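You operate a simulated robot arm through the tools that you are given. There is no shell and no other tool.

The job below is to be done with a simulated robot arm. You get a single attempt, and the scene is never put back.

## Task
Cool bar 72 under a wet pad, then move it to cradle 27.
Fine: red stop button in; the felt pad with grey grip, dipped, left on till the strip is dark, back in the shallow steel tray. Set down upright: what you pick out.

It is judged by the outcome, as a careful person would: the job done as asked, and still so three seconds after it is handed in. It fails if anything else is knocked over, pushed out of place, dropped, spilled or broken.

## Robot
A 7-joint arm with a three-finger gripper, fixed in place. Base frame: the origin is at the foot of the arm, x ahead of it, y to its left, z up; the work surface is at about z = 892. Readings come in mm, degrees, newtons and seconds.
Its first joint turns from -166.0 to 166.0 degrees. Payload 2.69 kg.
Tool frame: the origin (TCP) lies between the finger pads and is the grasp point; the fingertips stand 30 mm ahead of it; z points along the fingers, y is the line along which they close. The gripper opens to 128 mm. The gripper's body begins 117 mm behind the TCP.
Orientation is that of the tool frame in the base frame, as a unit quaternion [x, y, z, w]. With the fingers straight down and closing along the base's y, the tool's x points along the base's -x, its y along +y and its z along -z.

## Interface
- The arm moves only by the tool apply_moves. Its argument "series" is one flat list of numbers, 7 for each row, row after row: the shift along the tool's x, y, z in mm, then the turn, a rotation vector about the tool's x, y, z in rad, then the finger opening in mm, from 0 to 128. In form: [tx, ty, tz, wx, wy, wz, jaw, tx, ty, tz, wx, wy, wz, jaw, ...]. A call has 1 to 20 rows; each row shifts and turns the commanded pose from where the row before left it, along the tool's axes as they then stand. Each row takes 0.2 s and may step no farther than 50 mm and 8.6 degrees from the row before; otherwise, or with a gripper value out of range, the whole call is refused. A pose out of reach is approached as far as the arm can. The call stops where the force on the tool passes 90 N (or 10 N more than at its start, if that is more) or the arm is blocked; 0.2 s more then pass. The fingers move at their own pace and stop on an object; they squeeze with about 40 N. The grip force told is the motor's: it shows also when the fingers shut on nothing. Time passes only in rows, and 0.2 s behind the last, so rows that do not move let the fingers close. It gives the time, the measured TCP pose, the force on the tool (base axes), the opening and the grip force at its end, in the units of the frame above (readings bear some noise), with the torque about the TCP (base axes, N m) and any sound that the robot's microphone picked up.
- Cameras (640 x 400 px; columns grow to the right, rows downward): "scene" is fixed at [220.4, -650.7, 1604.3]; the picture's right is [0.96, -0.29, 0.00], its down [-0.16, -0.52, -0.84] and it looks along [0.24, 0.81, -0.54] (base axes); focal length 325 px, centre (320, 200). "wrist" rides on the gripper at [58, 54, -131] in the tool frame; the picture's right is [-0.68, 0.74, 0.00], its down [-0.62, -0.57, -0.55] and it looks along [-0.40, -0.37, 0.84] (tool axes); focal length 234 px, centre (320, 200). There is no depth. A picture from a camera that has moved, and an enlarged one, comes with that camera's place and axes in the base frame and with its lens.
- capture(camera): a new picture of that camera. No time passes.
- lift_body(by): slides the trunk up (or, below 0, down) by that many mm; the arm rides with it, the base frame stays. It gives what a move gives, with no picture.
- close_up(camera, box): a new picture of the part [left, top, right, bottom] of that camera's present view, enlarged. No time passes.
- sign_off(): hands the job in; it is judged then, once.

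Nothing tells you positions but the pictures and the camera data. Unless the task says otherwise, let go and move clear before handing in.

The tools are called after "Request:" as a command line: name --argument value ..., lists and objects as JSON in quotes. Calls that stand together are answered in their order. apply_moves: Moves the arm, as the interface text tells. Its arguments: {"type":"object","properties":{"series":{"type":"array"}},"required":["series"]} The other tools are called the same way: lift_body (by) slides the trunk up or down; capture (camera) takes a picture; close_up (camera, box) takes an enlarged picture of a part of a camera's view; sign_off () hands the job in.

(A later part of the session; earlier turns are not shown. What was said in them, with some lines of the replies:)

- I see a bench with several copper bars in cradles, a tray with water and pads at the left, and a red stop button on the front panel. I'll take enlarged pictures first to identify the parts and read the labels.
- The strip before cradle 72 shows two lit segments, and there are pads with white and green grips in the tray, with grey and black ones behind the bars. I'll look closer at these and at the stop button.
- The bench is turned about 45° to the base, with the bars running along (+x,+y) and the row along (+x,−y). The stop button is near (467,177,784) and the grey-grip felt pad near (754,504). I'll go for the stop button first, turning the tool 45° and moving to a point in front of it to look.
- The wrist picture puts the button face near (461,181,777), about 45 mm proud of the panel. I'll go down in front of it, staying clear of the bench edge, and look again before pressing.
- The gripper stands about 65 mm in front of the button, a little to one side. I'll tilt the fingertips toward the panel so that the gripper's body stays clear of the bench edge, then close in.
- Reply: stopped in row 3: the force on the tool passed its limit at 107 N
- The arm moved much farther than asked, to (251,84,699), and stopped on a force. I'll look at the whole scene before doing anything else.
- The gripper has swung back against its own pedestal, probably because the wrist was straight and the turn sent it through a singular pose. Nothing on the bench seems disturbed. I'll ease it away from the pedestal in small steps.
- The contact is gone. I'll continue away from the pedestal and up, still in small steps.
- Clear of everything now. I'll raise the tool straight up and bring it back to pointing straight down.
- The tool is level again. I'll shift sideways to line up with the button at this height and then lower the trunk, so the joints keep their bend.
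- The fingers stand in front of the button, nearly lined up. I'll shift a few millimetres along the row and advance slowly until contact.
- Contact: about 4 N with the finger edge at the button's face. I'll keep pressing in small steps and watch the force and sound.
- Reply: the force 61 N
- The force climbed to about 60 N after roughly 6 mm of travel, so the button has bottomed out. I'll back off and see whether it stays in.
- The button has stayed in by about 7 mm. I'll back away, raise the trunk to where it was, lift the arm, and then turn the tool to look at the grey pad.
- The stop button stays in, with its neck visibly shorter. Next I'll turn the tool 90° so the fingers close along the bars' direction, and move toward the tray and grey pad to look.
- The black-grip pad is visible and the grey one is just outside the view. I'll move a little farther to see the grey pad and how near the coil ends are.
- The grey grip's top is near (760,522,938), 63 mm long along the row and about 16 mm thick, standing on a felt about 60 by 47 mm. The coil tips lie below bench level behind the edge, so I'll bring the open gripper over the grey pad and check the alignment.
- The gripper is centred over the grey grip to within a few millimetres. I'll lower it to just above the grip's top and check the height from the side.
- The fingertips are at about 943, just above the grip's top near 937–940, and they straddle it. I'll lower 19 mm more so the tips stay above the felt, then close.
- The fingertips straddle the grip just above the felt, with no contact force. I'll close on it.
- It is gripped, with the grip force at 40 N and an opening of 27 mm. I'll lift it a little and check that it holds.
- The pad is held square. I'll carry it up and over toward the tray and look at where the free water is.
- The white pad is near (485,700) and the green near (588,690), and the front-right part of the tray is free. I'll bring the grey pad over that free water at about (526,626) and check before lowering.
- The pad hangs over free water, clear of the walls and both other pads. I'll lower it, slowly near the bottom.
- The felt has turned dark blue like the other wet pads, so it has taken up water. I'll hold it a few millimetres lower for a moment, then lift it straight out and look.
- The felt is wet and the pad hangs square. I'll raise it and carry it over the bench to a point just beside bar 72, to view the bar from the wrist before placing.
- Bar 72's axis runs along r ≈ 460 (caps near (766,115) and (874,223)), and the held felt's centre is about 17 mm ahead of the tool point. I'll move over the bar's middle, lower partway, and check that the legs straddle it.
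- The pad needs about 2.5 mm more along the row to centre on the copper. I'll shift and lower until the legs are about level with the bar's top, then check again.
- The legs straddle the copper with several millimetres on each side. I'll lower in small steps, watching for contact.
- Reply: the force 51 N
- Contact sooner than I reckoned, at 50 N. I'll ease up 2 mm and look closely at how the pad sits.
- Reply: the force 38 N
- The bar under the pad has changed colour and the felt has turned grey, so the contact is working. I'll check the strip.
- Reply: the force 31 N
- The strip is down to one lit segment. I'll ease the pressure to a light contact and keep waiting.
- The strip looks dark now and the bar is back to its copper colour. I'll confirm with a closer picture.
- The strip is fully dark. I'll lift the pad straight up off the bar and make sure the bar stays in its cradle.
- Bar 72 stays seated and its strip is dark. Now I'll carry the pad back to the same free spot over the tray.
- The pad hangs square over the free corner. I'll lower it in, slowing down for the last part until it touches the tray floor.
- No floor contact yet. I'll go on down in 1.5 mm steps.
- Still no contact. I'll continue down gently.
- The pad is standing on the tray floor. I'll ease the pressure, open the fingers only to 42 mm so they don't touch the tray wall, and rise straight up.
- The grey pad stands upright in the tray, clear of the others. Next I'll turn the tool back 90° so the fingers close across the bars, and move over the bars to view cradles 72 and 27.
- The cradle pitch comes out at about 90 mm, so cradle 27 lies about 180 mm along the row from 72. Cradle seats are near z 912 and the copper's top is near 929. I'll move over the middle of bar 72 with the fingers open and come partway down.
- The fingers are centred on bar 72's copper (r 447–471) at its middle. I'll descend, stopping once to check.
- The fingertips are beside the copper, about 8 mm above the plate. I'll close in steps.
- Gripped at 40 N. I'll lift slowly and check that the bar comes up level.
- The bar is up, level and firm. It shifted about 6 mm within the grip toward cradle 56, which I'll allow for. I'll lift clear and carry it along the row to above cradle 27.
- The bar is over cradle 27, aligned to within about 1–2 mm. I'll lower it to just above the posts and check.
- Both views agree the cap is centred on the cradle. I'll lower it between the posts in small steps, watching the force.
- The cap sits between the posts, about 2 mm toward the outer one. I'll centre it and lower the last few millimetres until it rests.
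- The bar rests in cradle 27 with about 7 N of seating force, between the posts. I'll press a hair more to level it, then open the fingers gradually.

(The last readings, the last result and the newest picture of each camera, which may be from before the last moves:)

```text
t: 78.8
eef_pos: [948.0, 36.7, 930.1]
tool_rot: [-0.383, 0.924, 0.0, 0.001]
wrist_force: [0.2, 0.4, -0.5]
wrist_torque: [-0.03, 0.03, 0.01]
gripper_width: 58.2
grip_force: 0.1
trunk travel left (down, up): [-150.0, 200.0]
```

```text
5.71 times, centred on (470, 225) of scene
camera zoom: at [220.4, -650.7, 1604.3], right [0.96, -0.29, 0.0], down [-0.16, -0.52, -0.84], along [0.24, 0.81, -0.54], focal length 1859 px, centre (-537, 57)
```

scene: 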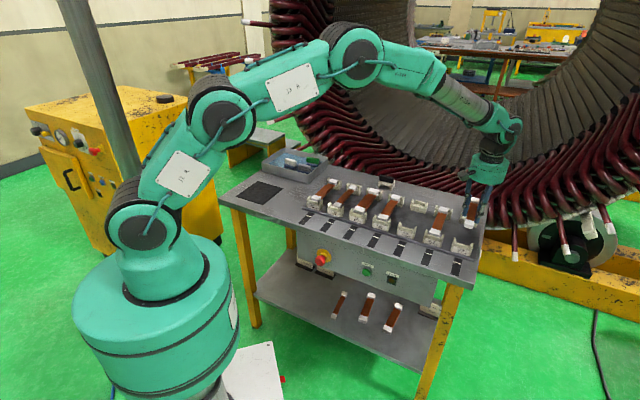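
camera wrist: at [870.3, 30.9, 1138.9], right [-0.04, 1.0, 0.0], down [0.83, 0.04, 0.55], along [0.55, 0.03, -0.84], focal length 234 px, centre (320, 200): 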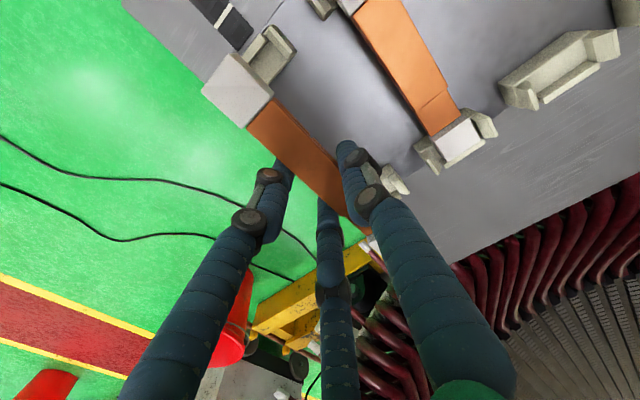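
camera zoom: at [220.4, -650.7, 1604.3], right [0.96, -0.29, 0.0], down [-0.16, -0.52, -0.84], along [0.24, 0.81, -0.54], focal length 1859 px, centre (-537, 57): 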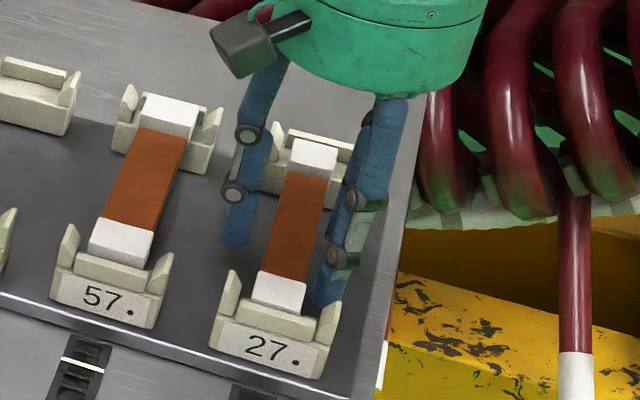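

Released, and the bar lies in cradle 27. I'll rise straight up and look at everything.

Request:
apply_moves --series '[0, 0, -6, 0, 0, 0, 58, 0, 0, -10, 0, 0, 0, 58, 0, 0, -20, 0, 0, 0, 58, 0, 0, -35, 0, 0, 0, 58, 0, 0, -40, 0, 0, 0, 58, 0, 0, -40, 0, 0, 0, 58, 30, 30, -20, 0, 0, 0, 58, 30, 30, 0, 0, 0, 0, 58, 30, 30, 0, 0, 0, 0, 58, 30, 30, 0, 0, 0, 0, 58, 0, 0, 0, 0, 0, 0, 58]'

Request:
capture --camera "scene"

Request:
close_up --camera "scene" --box '[395, 195, 495, 265]'

Request:
capture --camera "wrist"

```text
t: 81.2
eef_pos: [778.3, 35.4, 1100.7]
tool_rot: [-0.384, 0.923, 0.001, 0.001]
wrist_force: [0.1, 1.3, 0.6]
wrist_torque: [0.0, -0.06, -0.01]
gripper_width: 57.7
grip_force: 0.0
trunk travel left (down, up): [-150.0, 200.0]
```

```text
taken
```

scene: 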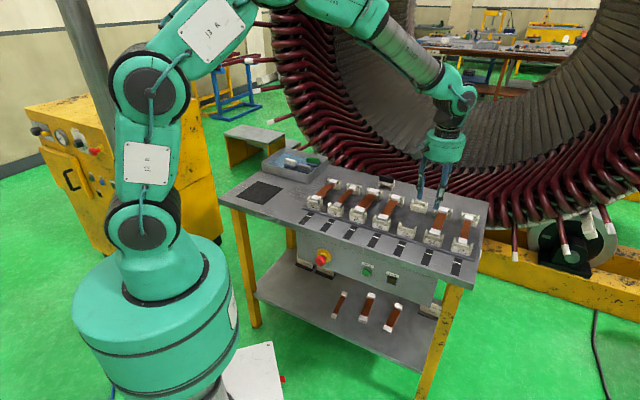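

```text
5.71 times, centred on (445, 230) of scene
camera zoom: at [220.4, -650.7, 1604.3], right [0.96, -0.29, 0.0], down [-0.16, -0.52, -0.84], along [0.24, 0.81, -0.54], focal length 1859 px, centre (-394, 29)
```

zoom: 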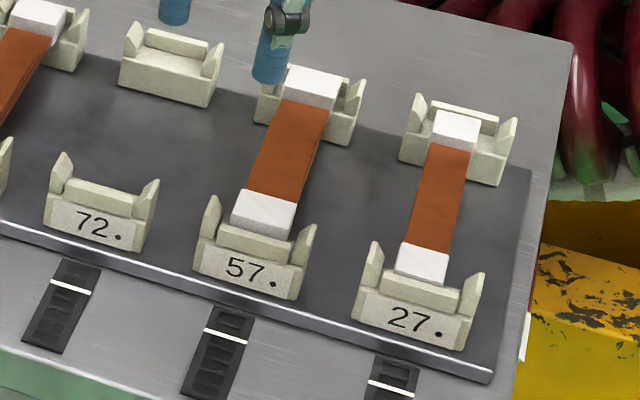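

```text
taken
camera wrist: at [696.7, 31.7, 1233.5], right [-0.04, 1.0, 0.0], down [0.83, 0.04, 0.55], along [0.55, 0.03, -0.83], focal length 234 px, centre (320, 200)
```

wrist: 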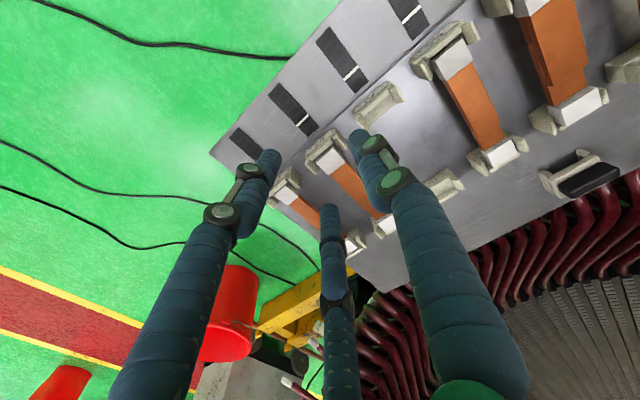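

The bar lies in cradle 27 and the gripper is clear. I'll look closer at the bar's seating, the tray and the stop button.

Request:
close_up --camera "scene" --box '[455, 208, 487, 258]'

Request:
close_up --camera "scene" --box '[425, 205, 457, 250]'

Request:
close_up --camera "scene" --box '[250, 130, 350, 195]'

Request:
close_up --camera "scene" --box '[300, 240, 400, 300]'

Request:
close_up --camera "wrist" --box '[240, 130, 400, 270]'

```text
8.00 times, centred on (471, 233) of scene
camera zoom: at [220.4, -650.7, 1604.3], right [0.96, -0.29, 0.0], down [-0.16, -0.52, -0.84], along [0.24, 0.81, -0.54], focal length 2602 px, centre (-888, -64)
```

zoom: 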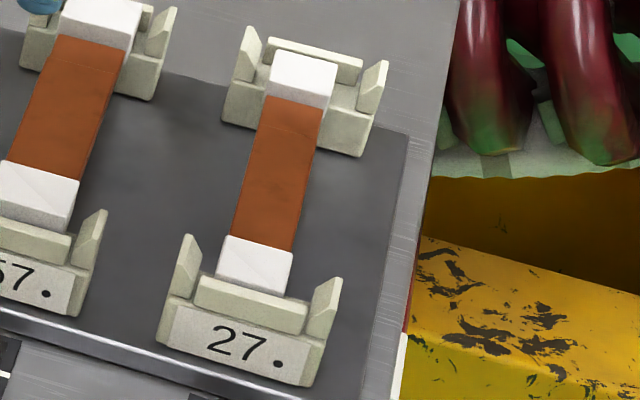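

```text
8.89 times, centred on (441, 228) of scene
camera zoom: at [220.4, -650.7, 1604.3], right [0.96, -0.29, 0.0], down [-0.16, -0.52, -0.84], along [0.24, 0.81, -0.54], focal length 2892 px, centre (-756, -44)
```

zoom: 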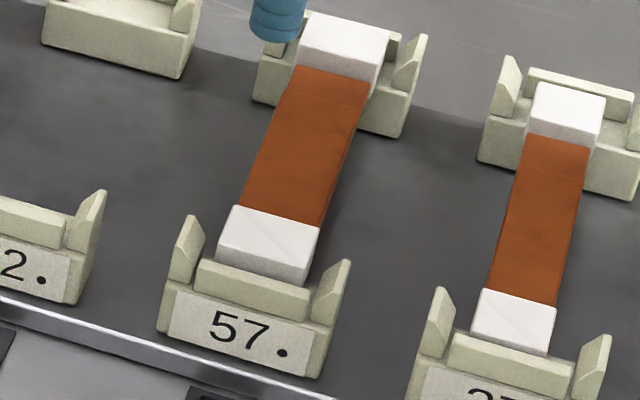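

```text
6.15 times, centred on (300, 162) of scene
camera zoom: at [220.4, -650.7, 1604.3], right [0.96, -0.29, 0.0], down [-0.16, -0.52, -0.84], along [0.24, 0.81, -0.54], focal length 2002 px, centre (443, 431)
```

zoom: 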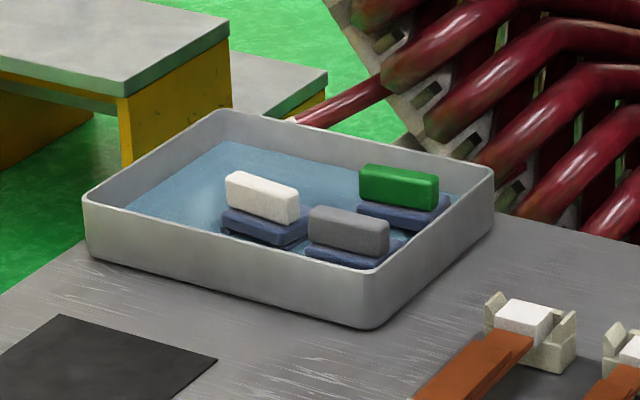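

```text
6.40 times, centred on (350, 270) of scene
camera zoom: at [220.4, -650.7, 1604.3], right [0.96, -0.29, 0.0], down [-0.16, -0.52, -0.84], along [0.24, 0.81, -0.54], focal length 2082 px, centre (128, -248)
```

zoom: 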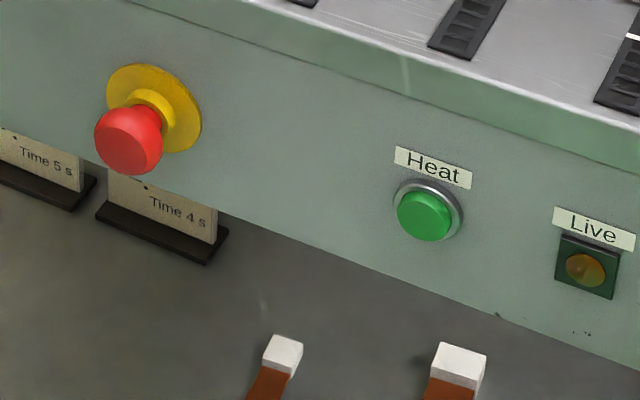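

```text
2.86 times, centred on (320, 200) of wrist
camera zoom: at [696.7, 31.7, 1233.5], right [-0.04, 1.0, 0.0], down [0.83, 0.04, 0.55], along [0.55, 0.03, -0.83], focal length 669 px, centre (320, 200)
```

zoom: 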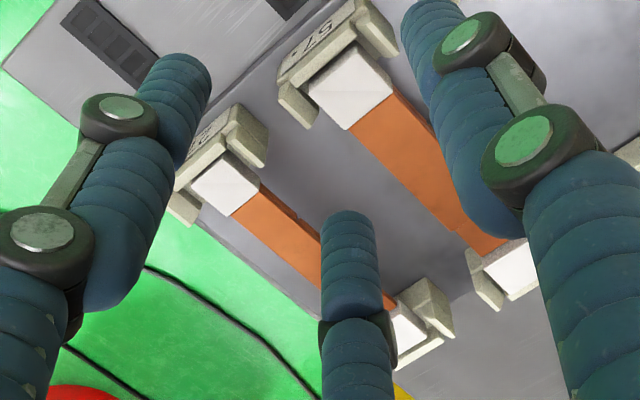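

The bar sits level between the posts of cradle 27, the grey pad stands upright in the tray, the stop button is still in, and all strips are dark. I'll raise the arm well clear and take one last look.

Request:
apply_moves --series '[20, 0, -40, 0, 0, 0, 58, 20, 0, -40, 0, 0, 0, 58, 20, 0, -20, 0, 0, 0, 58, 0, 0, 0, 0, 0, 0, 58, 0, 0, 0, 0, 0, 0, 58]'

Request:
capture --camera "scene"

Request:
close_up --camera "scene" --box '[290, 160, 490, 290]'

```text
t: 82.4
eef_pos: [735.6, -7.2, 1202.6]
tool_rot: [-0.384, 0.923, 0.0, 0.0]
wrist_force: [0.2, -0.2, -0.7]
wrist_torque: [0.04, 0.0, -0.01]
gripper_width: 58.3
grip_force: 0.0
trunk travel left (down, up): [-150.0, 200.0]
```

```text
taken
```

scene: 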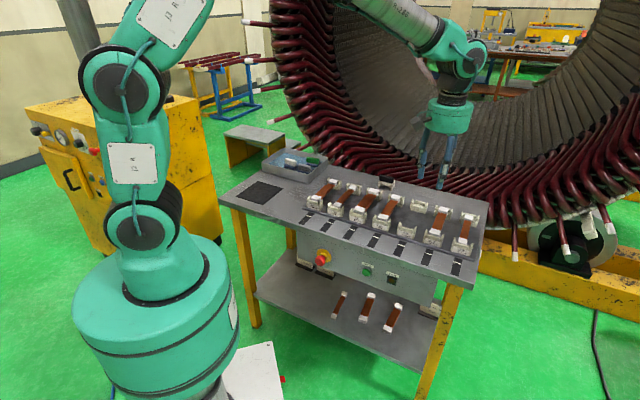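

```text
3.08 times, centred on (390, 225) of scene
camera zoom: at [220.4, -650.7, 1604.3], right [0.96, -0.29, 0.0], down [-0.16, -0.52, -0.84], along [0.24, 0.81, -0.54], focal length 1001 px, centre (105, 123)
```

zoom: 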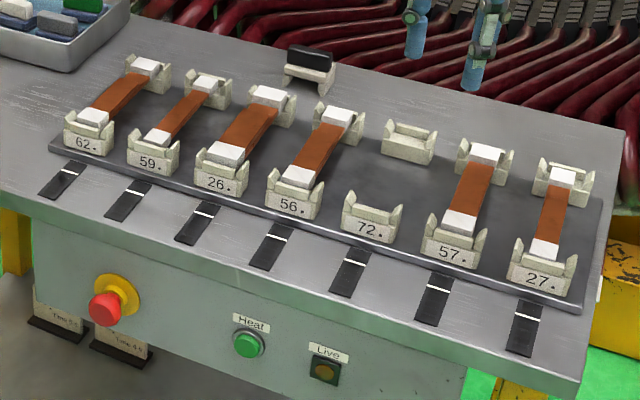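

Everything is in place: bar 72 is in cradle 27, the strips are dark, the stop button is in, the grey-grip pad stands in the tray, and nothing else has moved. The arm is clear, so I'm handing the job in.

Request:
sign_off

```text
The job is handed in.
```

Bar 72 is cooled and now sits level and upright in cradle 27. I've handed the job in; no verdict came back.

- **Stop button:** it is pressed in and stayed in through the last look.
- **Cooling:** I dipped the grey-grip felt pad in the tray and held it on the bar until the strip at 72 was fully dark. The strips were all still dark at the end.
- **Pad:** it stands upright in the shallow steel tray, clear of the white and green pads.
- **One slip:** early on, while I was tilting the tool toward the stop button, the arm swung off course and the gripper pressed against its own pedestal. I eased it off, and I saw nothing moved or damaged in the pictures.

Everything else on the bench looks as it was, and the arm is raised clear.
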